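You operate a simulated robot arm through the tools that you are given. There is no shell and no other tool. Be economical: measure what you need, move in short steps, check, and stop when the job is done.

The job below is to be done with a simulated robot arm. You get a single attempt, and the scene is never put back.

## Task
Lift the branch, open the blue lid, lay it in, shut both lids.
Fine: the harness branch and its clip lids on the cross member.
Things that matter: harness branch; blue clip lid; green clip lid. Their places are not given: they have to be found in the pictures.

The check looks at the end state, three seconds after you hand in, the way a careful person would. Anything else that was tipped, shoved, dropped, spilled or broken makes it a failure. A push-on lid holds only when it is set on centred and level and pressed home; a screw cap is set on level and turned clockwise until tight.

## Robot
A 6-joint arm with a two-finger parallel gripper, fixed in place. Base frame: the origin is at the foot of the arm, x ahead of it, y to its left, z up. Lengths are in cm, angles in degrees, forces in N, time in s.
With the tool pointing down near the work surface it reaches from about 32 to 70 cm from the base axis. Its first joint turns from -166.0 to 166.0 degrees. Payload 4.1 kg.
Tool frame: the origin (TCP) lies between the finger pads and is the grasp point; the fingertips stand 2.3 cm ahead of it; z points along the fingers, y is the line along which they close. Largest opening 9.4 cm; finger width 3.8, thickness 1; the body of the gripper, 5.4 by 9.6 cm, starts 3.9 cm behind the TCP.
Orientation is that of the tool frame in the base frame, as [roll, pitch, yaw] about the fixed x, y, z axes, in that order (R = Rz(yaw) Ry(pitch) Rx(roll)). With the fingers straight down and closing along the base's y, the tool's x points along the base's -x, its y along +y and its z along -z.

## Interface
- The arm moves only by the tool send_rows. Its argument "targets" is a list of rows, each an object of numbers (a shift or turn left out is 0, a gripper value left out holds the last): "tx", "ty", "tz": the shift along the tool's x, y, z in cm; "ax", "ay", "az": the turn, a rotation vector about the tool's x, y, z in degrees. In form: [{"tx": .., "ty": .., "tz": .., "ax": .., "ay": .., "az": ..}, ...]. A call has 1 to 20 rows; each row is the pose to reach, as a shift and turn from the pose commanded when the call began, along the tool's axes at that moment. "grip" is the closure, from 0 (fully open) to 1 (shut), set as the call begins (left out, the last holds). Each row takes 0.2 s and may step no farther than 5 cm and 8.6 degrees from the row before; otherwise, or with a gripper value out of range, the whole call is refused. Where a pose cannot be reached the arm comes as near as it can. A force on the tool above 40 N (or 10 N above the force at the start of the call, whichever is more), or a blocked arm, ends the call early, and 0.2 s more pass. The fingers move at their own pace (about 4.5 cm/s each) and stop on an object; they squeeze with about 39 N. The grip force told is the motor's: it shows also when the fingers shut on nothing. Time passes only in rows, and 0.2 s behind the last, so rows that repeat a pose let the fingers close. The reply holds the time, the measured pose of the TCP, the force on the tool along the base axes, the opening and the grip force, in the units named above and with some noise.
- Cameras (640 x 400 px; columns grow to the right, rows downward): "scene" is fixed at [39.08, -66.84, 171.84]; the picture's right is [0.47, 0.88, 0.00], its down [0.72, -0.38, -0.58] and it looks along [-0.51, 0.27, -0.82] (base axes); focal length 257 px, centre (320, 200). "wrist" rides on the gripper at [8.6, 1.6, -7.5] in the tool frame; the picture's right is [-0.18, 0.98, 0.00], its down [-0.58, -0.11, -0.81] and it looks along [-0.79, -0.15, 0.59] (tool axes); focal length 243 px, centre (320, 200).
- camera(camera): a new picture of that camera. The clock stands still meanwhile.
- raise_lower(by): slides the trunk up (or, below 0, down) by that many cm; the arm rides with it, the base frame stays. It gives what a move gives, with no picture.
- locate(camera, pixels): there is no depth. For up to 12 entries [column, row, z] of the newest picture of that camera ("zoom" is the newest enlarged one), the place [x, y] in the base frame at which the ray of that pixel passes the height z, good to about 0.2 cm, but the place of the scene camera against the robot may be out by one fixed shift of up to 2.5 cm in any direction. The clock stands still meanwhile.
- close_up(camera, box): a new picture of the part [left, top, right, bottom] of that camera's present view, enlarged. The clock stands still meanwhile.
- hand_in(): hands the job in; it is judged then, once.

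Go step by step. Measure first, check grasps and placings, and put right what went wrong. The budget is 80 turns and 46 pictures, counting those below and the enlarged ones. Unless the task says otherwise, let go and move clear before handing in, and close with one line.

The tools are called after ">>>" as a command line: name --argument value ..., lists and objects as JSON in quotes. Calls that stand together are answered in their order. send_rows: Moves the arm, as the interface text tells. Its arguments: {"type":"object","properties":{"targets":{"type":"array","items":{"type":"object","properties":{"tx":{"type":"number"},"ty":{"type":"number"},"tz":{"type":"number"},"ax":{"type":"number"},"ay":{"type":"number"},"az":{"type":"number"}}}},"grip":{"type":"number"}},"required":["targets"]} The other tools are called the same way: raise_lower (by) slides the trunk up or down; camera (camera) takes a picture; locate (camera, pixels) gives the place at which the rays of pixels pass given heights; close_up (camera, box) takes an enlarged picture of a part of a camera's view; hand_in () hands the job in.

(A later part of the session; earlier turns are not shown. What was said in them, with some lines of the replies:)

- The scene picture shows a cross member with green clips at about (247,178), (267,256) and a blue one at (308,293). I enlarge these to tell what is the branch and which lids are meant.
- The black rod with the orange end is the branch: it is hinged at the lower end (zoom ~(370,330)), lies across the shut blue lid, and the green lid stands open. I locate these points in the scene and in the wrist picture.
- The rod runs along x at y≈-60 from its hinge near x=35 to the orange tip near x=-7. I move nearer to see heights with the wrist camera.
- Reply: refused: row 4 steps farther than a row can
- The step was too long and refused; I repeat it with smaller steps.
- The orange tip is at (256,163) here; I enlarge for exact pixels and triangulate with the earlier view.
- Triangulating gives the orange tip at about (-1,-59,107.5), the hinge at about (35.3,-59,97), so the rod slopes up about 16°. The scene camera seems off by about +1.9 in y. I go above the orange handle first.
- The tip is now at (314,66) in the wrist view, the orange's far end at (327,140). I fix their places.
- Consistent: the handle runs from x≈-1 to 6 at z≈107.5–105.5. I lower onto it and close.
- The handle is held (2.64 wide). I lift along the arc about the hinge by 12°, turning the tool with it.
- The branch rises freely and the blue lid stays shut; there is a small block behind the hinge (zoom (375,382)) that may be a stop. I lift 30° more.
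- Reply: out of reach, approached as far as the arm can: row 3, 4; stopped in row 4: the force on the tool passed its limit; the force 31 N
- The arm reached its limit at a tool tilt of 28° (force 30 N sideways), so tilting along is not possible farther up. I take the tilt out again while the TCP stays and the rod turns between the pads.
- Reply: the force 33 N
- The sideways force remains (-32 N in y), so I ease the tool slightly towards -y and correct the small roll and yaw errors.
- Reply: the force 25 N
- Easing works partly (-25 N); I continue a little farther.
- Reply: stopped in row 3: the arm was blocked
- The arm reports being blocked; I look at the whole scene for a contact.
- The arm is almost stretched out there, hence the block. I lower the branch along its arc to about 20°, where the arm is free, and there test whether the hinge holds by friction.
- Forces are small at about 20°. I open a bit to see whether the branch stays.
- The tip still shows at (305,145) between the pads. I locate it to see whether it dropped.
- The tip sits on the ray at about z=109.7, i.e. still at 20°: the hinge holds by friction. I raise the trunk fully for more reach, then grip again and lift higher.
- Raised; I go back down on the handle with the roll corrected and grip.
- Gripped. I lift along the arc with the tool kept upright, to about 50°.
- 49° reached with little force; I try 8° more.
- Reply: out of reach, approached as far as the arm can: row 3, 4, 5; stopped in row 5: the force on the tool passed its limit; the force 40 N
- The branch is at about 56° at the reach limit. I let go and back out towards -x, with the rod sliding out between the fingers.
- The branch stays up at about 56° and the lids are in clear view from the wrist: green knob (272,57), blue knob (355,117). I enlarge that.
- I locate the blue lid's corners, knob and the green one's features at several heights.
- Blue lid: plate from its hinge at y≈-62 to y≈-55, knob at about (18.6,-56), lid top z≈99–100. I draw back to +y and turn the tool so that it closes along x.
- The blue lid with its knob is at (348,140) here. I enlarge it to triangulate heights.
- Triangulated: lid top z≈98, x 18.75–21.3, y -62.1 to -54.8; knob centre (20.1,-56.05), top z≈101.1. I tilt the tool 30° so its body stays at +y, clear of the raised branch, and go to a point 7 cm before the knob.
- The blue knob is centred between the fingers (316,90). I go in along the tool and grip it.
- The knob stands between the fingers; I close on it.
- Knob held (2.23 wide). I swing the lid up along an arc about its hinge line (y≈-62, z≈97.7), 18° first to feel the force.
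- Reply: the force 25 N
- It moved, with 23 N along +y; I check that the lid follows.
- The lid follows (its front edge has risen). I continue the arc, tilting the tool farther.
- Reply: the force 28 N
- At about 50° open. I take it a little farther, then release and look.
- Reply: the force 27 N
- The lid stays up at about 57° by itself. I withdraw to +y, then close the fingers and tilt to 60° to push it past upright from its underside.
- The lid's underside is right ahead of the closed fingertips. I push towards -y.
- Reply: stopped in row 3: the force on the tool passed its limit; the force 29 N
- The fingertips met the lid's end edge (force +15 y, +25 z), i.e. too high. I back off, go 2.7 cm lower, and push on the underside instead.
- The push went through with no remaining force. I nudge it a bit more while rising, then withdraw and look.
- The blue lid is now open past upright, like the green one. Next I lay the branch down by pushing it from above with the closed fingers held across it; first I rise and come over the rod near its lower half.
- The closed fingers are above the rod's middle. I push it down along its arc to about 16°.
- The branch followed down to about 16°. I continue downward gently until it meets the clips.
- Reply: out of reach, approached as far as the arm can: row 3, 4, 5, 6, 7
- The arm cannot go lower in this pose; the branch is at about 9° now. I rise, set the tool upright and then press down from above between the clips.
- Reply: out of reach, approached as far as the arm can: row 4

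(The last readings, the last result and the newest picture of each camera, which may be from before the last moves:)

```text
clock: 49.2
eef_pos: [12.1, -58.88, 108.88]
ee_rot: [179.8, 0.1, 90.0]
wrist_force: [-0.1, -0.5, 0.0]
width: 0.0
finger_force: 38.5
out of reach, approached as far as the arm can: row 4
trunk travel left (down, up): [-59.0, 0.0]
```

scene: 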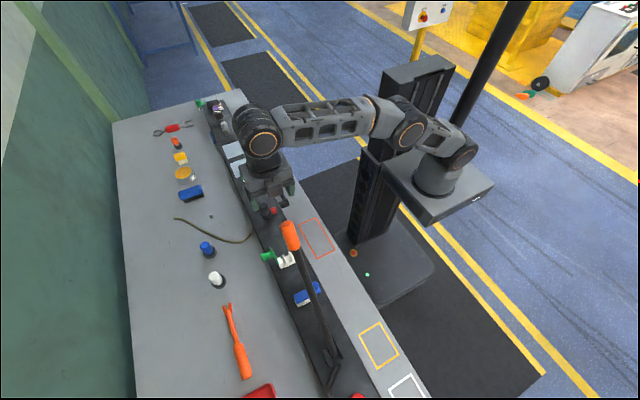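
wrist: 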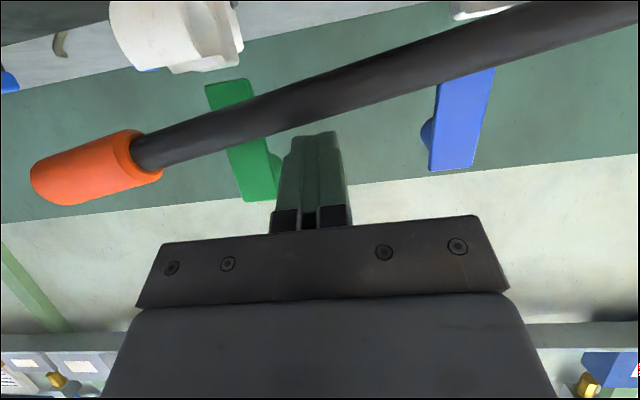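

Upright now. I press down at x≈13.7, midway between the lids, in small steps until the force shows.

>>> send_rows --targets '[{"ty": 0.8, "tz": 1.5}, {"ty": 1.6, "tz": 3}, {"ty": 1.6, "tz": 4.5}, {"ty": 1.6, "tz": 5.5}, {"ty": 1.6, "tz": 6.3}, {"ty": 1.6, "tz": 7}, {"ty": 1.6, "tz": 7.6}, {"ty": 1.6, "tz": 8.2}, {"ty": 1.6, "tz": 8.8}, {"ty": 1.6, "tz": 9.4}]'

```text
clock: 51.4
eef_pos: [13.66, -59.01, 99.37]
ee_rot: [179.9, 0.2, 90.0]
wrist_force: [0.4, -0.2, 0.2]
width: 0.0
finger_force: 39.3
trunk travel left (down, up): [-59.0, 0.0]
```

The tip is at z≈97.1 with no force; I look.

>>> camera --camera "wrist"

```text
10 pictures are left
```

wrist: 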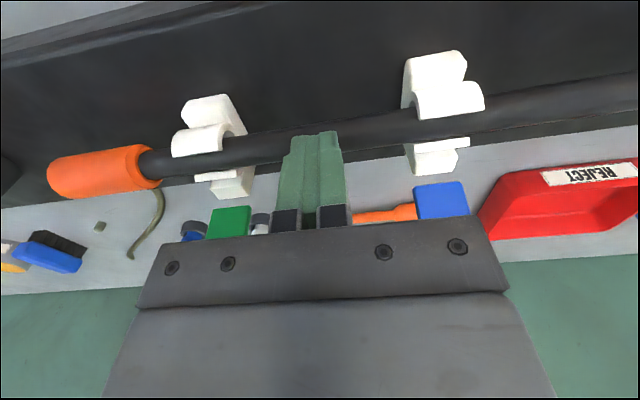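

The branch lies in both clips. I press on until it seats with force.

>>> send_rows --targets '[{"tz": 0.4}, {"tz": 0.8}, {"tz": 1.2}, {"tz": 1.6}, {"tz": 2.0}]'

```text
clock: 52.3
eef_pos: [13.73, -59.01, 99.17]
ee_rot: [179.7, 1.1, 90.0]
wrist_force: [-1.3, 11.9, 16.9]
width: 0.0
finger_force: 38.6
trunk travel left (down, up): [-59.0, 0.0]
stopped in row 4: the force on the tool passed its limit (the readings are from after the stop); the commanded pose is now the measured one
```

Seated (rod top z≈96.9, force 17 N). Now the blue lid: I rise, open the fingers, and go above its upright plate, which I will grip by its side edges.

>>> send_rows --targets '[{"tz": -3.5}, {"tz": -7}, {"tz": -10, "ty": 2, "tx": -1, "ay": -4}, {"tz": -10.5, "ty": 4, "tx": -2.5, "ay": -8}, {"tz": -10.5, "ty": 6.3, "tx": -4, "ay": -12}, {"tz": -10.5, "ty": 6.35, "tx": -5.5, "ay": -16}, {"tz": -10.5, "ty": 6.35, "tx": -5.5, "ay": -16}]' --grip 0.4

>>> camera --camera "wrist"

```text
clock: 53.9
eef_pos: [20.03, -64.55, 109.37]
ee_rot: [179.8, 16.7, 89.9]
wrist_force: [-0.5, 0.6, -0.3]
width: 5.63
finger_force: 0.1
trunk travel left (down, up): [-59.0, 0.0]
```

```text
9 pictures are left
```

wrist: 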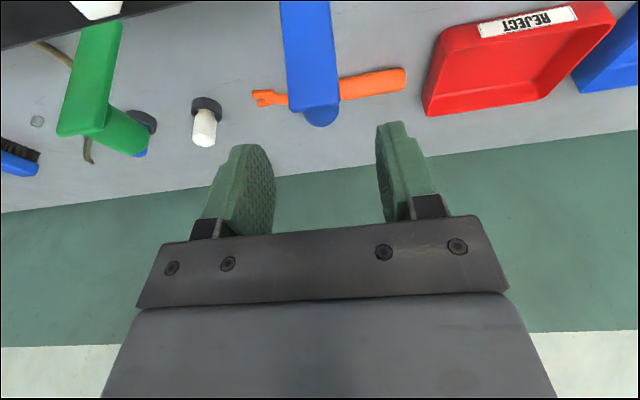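

The blue plate's upper edge spans (290,110)–(340,103). I get its place.

>>> locate --camera "wrist" --pixels '[[290, 110, 102], [340, 103, 102], [290, 110, 104], [340, 103, 104], [290, 110, 105], [340, 103, 105], [57, 134, 104], [105, 130, 104], [57, 134, 105], [105, 130, 105]]'

```text
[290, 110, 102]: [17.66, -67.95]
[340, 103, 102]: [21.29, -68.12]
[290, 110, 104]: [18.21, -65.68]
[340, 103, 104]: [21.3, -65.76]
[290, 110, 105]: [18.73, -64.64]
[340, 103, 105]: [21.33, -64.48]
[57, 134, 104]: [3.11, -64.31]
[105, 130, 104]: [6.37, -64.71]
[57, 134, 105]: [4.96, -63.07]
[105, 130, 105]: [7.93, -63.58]
```

The plate end is at y≈-64.5, z≈105 (about 110° open). I lower over it and grip its edges.

>>> send_rows --targets '[{"tx": 0.8, "tz": 2}, {"tx": 1.6, "tz": 4}, {"tx": 2.16, "tz": 5.48}, {"tx": 2.16, "tz": 5.48}]'

>>> send_rows --targets '[{}, {}, {}, {}]' --grip 1

```text
clock: 54.9
eef_pos: [20.01, -64.07, 103.45]
ee_rot: [179.9, 16.8, 89.9]
wrist_force: [0.6, 0.5, 0.3]
width: 5.62
finger_force: 0.1
trunk travel left (down, up): [-59.0, 0.0]
```

```text
clock: 55.9
eef_pos: [20.0, -63.99, 103.47]
ee_rot: [179.9, 16.9, 90.0]
wrist_force: [2.2, -0.2, 0.5]
width: 2.76
finger_force: 45.1
trunk travel left (down, up): [-59.0, 0.0]
```

Plate gripped (2.76 wide). I swing it back over along the arc to about 32° above shut.

>>> send_rows --targets '[{"tx": 0.43, "tz": -0.28}, {"tx": 0.87, "tz": -0.53}, {"tx": 1.82, "tz": -0.91}, {"tx": 2.81, "tz": -1.11}, {"tx": 3.82, "tz": -1.15}, {"tx": 4.83, "tz": -1.0}, {"tx": 5.79, "tz": -0.68}, {"tx": 6.69, "tz": -0.2}, {"tx": 7.33, "tz": 0.3}, {"tx": 7.33, "tz": 0.3}]'

```text
clock: 58.1
eef_pos: [20.09, -56.93, 101.35]
ee_rot: [179.8, 17.0, 89.9]
wrist_force: [-0.7, -0.3, 26.2]
width: 2.76
finger_force: 44.6
trunk travel left (down, up): [-59.0, 0.0]
```

The lid came over; 26 N upward on the tool. I release, rise and look.

>>> send_rows --targets '[{}, {}, {}]' --grip 0.4

>>> send_rows --targets '[{"tz": -2}, {"tz": -4}, {"tz": -6.5}]'

>>> camera --camera "wrist"

```text
clock: 58.9
eef_pos: [20.09, -57.04, 101.09]
ee_rot: [179.9, 16.6, 89.9]
wrist_force: [0.7, -0.9, -1.1]
width: 5.64
finger_force: 0.1
trunk travel left (down, up): [-59.0, 0.0]
```

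```text
clock: 59.7
eef_pos: [19.84, -55.15, 107.36]
ee_rot: [179.9, 16.7, 89.9]
wrist_force: [0.0, 0.4, -0.8]
width: 5.63
finger_force: 0.1
trunk travel left (down, up): [-59.0, 0.0]
```

```text
8 pictures are left
```

wrist: 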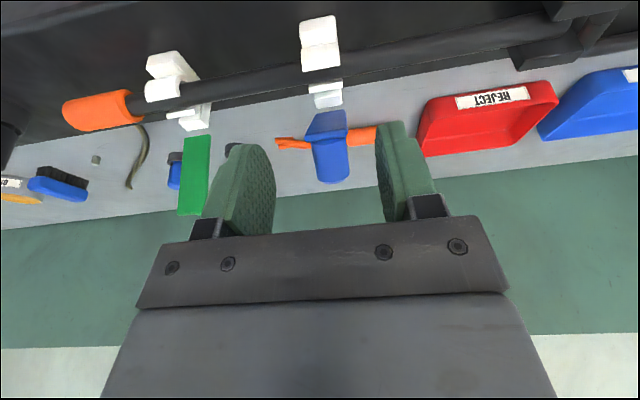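

The lid hangs about half-way shut (knob at (332,165)). I set the tool upright above it with closed fingers, to press it down.

>>> send_rows --targets '[{"tx": -0.8, "ty": 0.12, "tz": -0.8, "ay": 8}, {"tx": -1.68, "ty": 0.25, "tz": -1.59, "ay": 16.6}, {"tx": -1.68, "ty": 0.25, "tz": -1.59, "ay": 16.6}, {"tx": -1.68, "ty": 0.25, "tz": -1.59, "ay": 16.6}, {"tx": -1.68, "ty": 0.25, "tz": -1.59, "ay": 16.6}]' --grip 1

>>> send_rows --targets '[{"tz": 1}, {"tz": 2}, {"tz": 3}, {"tz": 3.7}, {"tz": 4.4}, {"tz": 5}, {"tz": 5.5}, {"tz": 6}]'

```text
clock: 60.9
eef_pos: [20.13, -56.28, 109.43]
ee_rot: [180.0, 0.3, 90.0]
wrist_force: [-0.2, 0.2, -0.1]
width: 0.0
finger_force: 38.7
trunk travel left (down, up): [-59.0, 0.0]
```

```text
clock: 62.0
eef_pos: [20.25, -56.07, 106.31]
ee_rot: [179.7, 0.5, 90.0]
wrist_force: [-1.7, 14.3, 22.6]
width: 0.0
finger_force: 38.8
trunk travel left (down, up): [-59.0, 0.0]
stopped in row 5: the force on the tool passed its limit (the readings are from after the stop); the commanded pose is now the measured one
```

The straight push met the knob's outer corner and only jammed (+14 y, +23 z). I go over to the -y side and push the knob's end along its closing arc instead.

>>> send_rows --targets '[{"tz": -3}, {"tx": -3, "tz": -5}, {"tx": -6, "tz": -5}, {"tx": -8, "tz": -4}, {"tx": -8, "tz": -0.6}, {"tx": -7.33, "tz": -0.6}, {"tx": -6.5, "tz": -0.5}, {"tx": -5.73, "tz": -0.4}, {"tx": -5.1, "tz": -0.15}, {"tx": -4.5, "tz": 0.1}, {"tx": -3.9, "tz": 0.4}, {"tx": -3.33, "tz": 0.7}, {"tx": -2.8, "tz": 1.1}, {"tx": -2.2, "tz": 1.5}, {"tx": -1.7, "tz": 1.95}, {"tx": -1.1, "tz": 2.4}]'

```text
clock: 65.5
eef_pos: [20.26, -57.62, 103.32]
ee_rot: [179.7, 0.6, 89.9]
wrist_force: [0.2, -5.7, 8.7]
width: 0.0
finger_force: 38.7
out of reach, approached as far as the arm can: row 4, 5, 6
trunk travel left (down, up): [-59.0, 0.0]
```

It went along; now about at home height. I centre over the knob and press down.

>>> send_rows --targets '[{"tx": 0.4, "tz": -0.1}, {"tx": 0.8, "tz": 0}, {"tx": 1.1, "tz": 0.2}, {"tx": 1.1, "tz": 0.4}, {"tx": 1.1, "tz": 0.7}, {"tx": 1.1, "tz": 1.0}, {"tx": 1.1, "tz": 1.3}, {"tx": 1.1, "tz": 1.6}]'

```text
clock: 66.6
eef_pos: [20.15, -56.71, 103.36]
ee_rot: [179.6, 1.1, 89.8]
wrist_force: [-3.1, 1.7, 14.0]
width: 0.0
finger_force: 38.6
trunk travel left (down, up): [-59.0, 0.0]
stopped in row 5: the force on the tool passed its limit (the readings are from after the stop); the commanded pose is now the measured one
```

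The tip stands at z≈101.06, just the knob's height when shut, under over 40 N: home. Now I go above the green lid with open fingers.

>>> send_rows --targets '[{"tz": -3.5}, {"tz": -6.5, "ty": -2}, {"tz": -7, "ty": -5, "tx": -1.5, "ay": -4}, {"tz": -7, "ty": -8.5, "tx": -3, "ay": -8}, {"tz": -7, "ty": -11.5, "tx": -5, "ay": -12}, {"tz": -7, "ty": -13.2, "tx": -6.3, "ay": -16}, {"tz": -7, "ty": -13.2, "tx": -6.3, "ay": -16}]' --grip 0.4

>>> camera --camera "wrist"

```text
clock: 68.2
eef_pos: [7.11, -62.95, 110.19]
ee_rot: [179.6, 16.9, 89.9]
wrist_force: [0.5, 0.2, -0.8]
width: 5.64
finger_force: 0.1
trunk travel left (down, up): [-59.0, 0.0]
```

```text
7 pictures are left
```

wrist: 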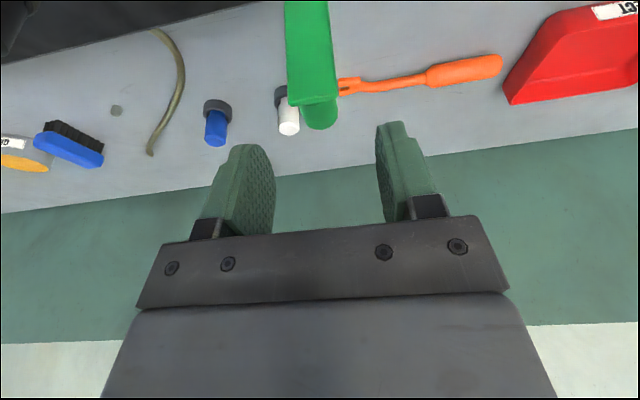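

>>> locate --camera "wrist" --pixels '[[289, 106, 104], [338, 99, 104], [289, 106, 105], [338, 99, 105], [289, 106, 106], [338, 99, 106]]'

```text
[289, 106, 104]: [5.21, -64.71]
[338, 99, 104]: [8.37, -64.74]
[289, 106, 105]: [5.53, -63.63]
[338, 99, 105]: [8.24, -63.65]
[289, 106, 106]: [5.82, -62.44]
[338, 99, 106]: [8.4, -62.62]
```

The green plate end is at (7.0,-63.6,105.1), about 103° open. I lower over it and grip its edges.

>>> send_rows --targets '[{"tx": 0.5, "tz": 2}, {"tx": 1.0, "tz": 4}, {"tx": 1.55, "tz": 6.32}, {"tx": 1.55, "tz": 6.32}]'

>>> send_rows --targets '[{}, {}, {}, {}]' --grip 1

```text
clock: 69.2
eef_pos: [7.16, -63.31, 103.56]
ee_rot: [179.7, 17.0, 89.8]
wrist_force: [0.5, -0.4, 0.4]
width: 5.65
finger_force: 0.0
trunk travel left (down, up): [-59.0, 0.0]
```

```text
clock: 70.2
eef_pos: [6.98, -63.3, 103.54]
ee_rot: [179.7, 16.9, 89.9]
wrist_force: [-3.1, 0.1, -1.3]
width: 2.77
finger_force: 44.6
trunk travel left (down, up): [-59.0, 0.0]
```

Gripped. I swing it over to about 55°, where the other lid stopped following, then release and rise.

>>> send_rows --targets '[{"tx": 0.46, "tz": -0.22}, {"tx": 0.92, "tz": -0.42}, {"tx": 1.87, "tz": -0.68}, {"tx": 2.86, "tz": -0.76}, {"tx": 3.85, "tz": -0.68}, {"tx": 4.62, "tz": -0.48}, {"tx": 4.62, "tz": -0.48}]'

>>> send_rows --targets '[{}, {}, {}]' --grip 0.4

>>> send_rows --targets '[{"tz": -2}, {"tz": -4}, {"tz": -6.5}]'

>>> camera --camera "wrist"

```text
clock: 71.8
eef_pos: [7.0, -58.74, 102.97]
ee_rot: [179.6, 17.2, 89.8]
wrist_force: [-3.4, -15.9, 12.4]
width: 2.74
finger_force: 45.7
trunk travel left (down, up): [-59.0, 0.0]
```

```text
clock: 72.6
eef_pos: [7.15, -58.56, 102.73]
ee_rot: [179.6, 16.8, 89.9]
wrist_force: [0.2, -0.1, 0.0]
width: 5.62
finger_force: 0.1
trunk travel left (down, up): [-59.0, 0.0]
```

```text
clock: 73.4
eef_pos: [6.83, -56.7, 109.0]
ee_rot: [179.6, 16.9, 89.8]
wrist_force: [0.3, -0.7, 0.6]
width: 5.66
finger_force: 0.1
trunk travel left (down, up): [-59.0, 0.0]
```

```text
6 pictures are left
```

wrist: 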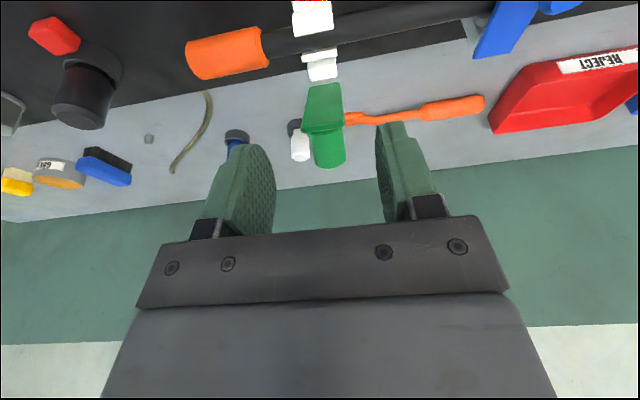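

The green lid stands at about 63°, and the blue one is shut. I repeat the arc push on the green knob from its -y side with closed fingers.

>>> send_rows --targets '[{"tx": -1.16, "ty": 0.17, "tz": -3.83}, {"tx": -4.99, "ty": 0.17, "tz": -2.67}, {"tx": -9.25, "ty": 0.17, "tz": -0.86}, {"tx": -8.52, "ty": 0.17, "tz": 1.54}, {"tx": -7.77, "ty": 0.17, "tz": 4.03}, {"tx": -7.1, "ty": 0.17, "tz": 3.84}, {"tx": -6.52, "ty": 0.17, "tz": 3.65}, {"tx": -5.65, "ty": 0.17, "tz": 3.4}, {"tx": -4.8, "ty": 0.17, "tz": 3.13}, {"tx": -4.2, "ty": 0.17, "tz": 3.04}, {"tx": -3.65, "ty": 0.17, "tz": 2.99}, {"tx": -3.05, "ty": 0.17, "tz": 3.06}, {"tx": -2.49, "ty": 0.17, "tz": 3.16}, {"tx": -1.9, "ty": 0.17, "tz": 3.28}, {"tx": -1.36, "ty": 0.17, "tz": 3.44}, {"tx": -0.8, "ty": 0.17, "tz": 3.68}, {"tx": -0.27, "ty": 0.17, "tz": 3.95}, {"tx": 0.22, "ty": 0.17, "tz": 4.35}, {"tx": 0.69, "ty": 0.17, "tz": 4.7}, {"tx": 1.05, "ty": 0.17, "tz": 5.01}]' --grip 1

```text
clock: 77.6
eef_pos: [7.35, -57.24, 103.83]
ee_rot: [179.6, 16.9, 89.8]
wrist_force: [-1.2, 0.4, 1.7]
width: 0.01
finger_force: 39.0
trunk travel left (down, up): [-59.0, 0.0]
```

It followed. I straighten the tool over the knob and press it home.

>>> send_rows --targets '[{"tz": -1.2, "ty": -0.2}, {"tz": -1.2, "tx": 0.5, "ty": -0.3, "ay": 8.4}, {"tz": -1.0, "tx": 0.6, "ty": -0.3, "ay": 16.8}, {"tz": -1.0, "tx": 0.6, "ty": -0.3, "ay": 16.8}]'

>>> send_rows --targets '[{"tz": 0.5}, {"tz": 0.9}, {"tz": 1.2}, {"tz": 1.5}, {"tz": 1.8}, {"tz": 2.1}, {"tz": 2.4}, {"tz": 2.7}]'

```text
clock: 78.6
eef_pos: [7.11, -56.35, 104.67]
ee_rot: [179.6, -0.1, 89.9]
wrist_force: [0.1, 0.8, 1.0]
width: 0.0
finger_force: 38.9
trunk travel left (down, up): [-59.0, 0.0]
```

```text
clock: 80.0
eef_pos: [7.01, -56.25, 103.4]
ee_rot: [179.6, 0.9, 89.9]
wrist_force: [-0.2, 11.2, 20.3]
width: 0.01
finger_force: 38.6
trunk travel left (down, up): [-59.0, 0.0]
stopped in row 7: the force on the tool passed its limit (the readings are from after the stop); the commanded pose is now the measured one
```

The green knob's top is at z≈101.1 under over 40 N, the same as the blue one. I rise clear and check both lids.

>>> send_rows --targets '[{"tz": -4}, {"tz": -8}, {"tz": -12, "tx": 2}, {"tz": -14, "tx": 6}, {"tz": -15, "tx": 10}, {"tz": -15, "tx": 14}, {"tz": -15, "tx": 17}]'

>>> close_up --camera "scene" --box '[255, 230, 345, 320]'

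>>> camera --camera "scene"

>>> close_up --camera "wrist" --box '[200, 60, 440, 210]'

```text
clock: 81.7
eef_pos: [6.88, -39.09, 117.83]
ee_rot: [179.6, 0.7, 89.9]
wrist_force: [0.4, 0.3, -0.7]
width: 0.0
finger_force: 38.8
trunk travel left (down, up): [-59.0, 0.0]
```

```text
4.44 times, centred on (300, 275) of scene
```

zoom: 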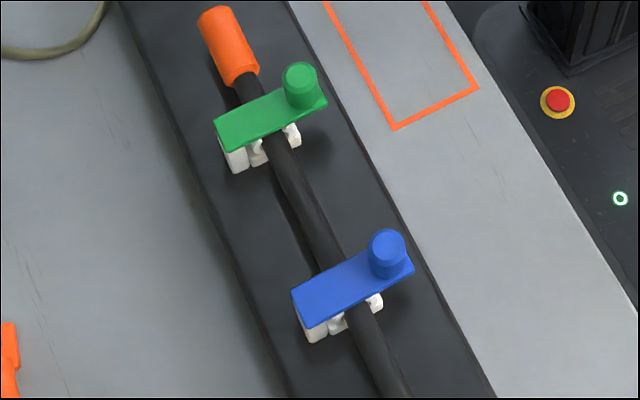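

```text
4 pictures are left
```

scene: 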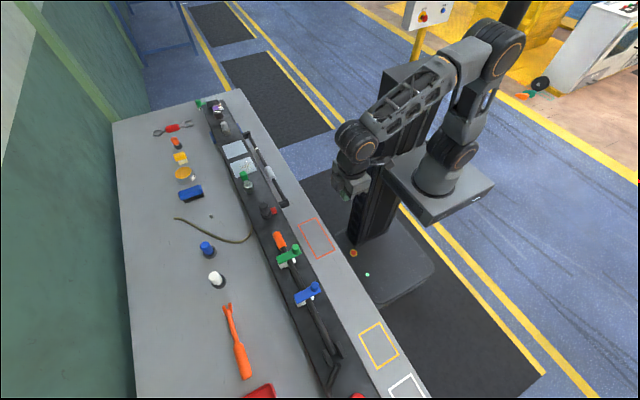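

```text
2.67 times, centred on (320, 135) of wrist
```

zoom: 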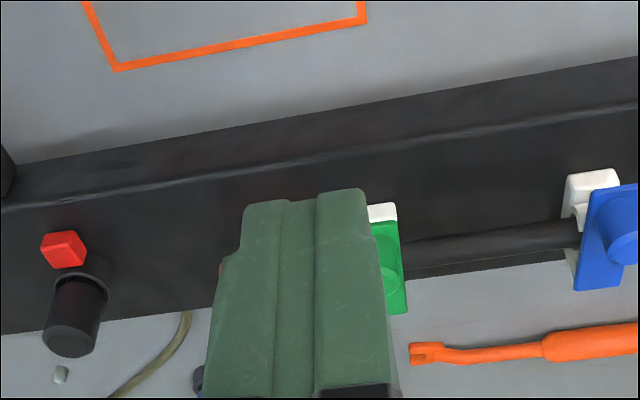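

The pictures show the branch lying in both clips with the green lid (zoom (270,115)) and blue lid (zoom (352,285)) flat over it, and everything else in its place. I hand in.

>>> hand_in

```text
The job is handed in.
```

The branch is laid in both clips with the blue and green lids pressed shut over it, and the job is handed in with the arm clear; I haven't seen the check's verdict.
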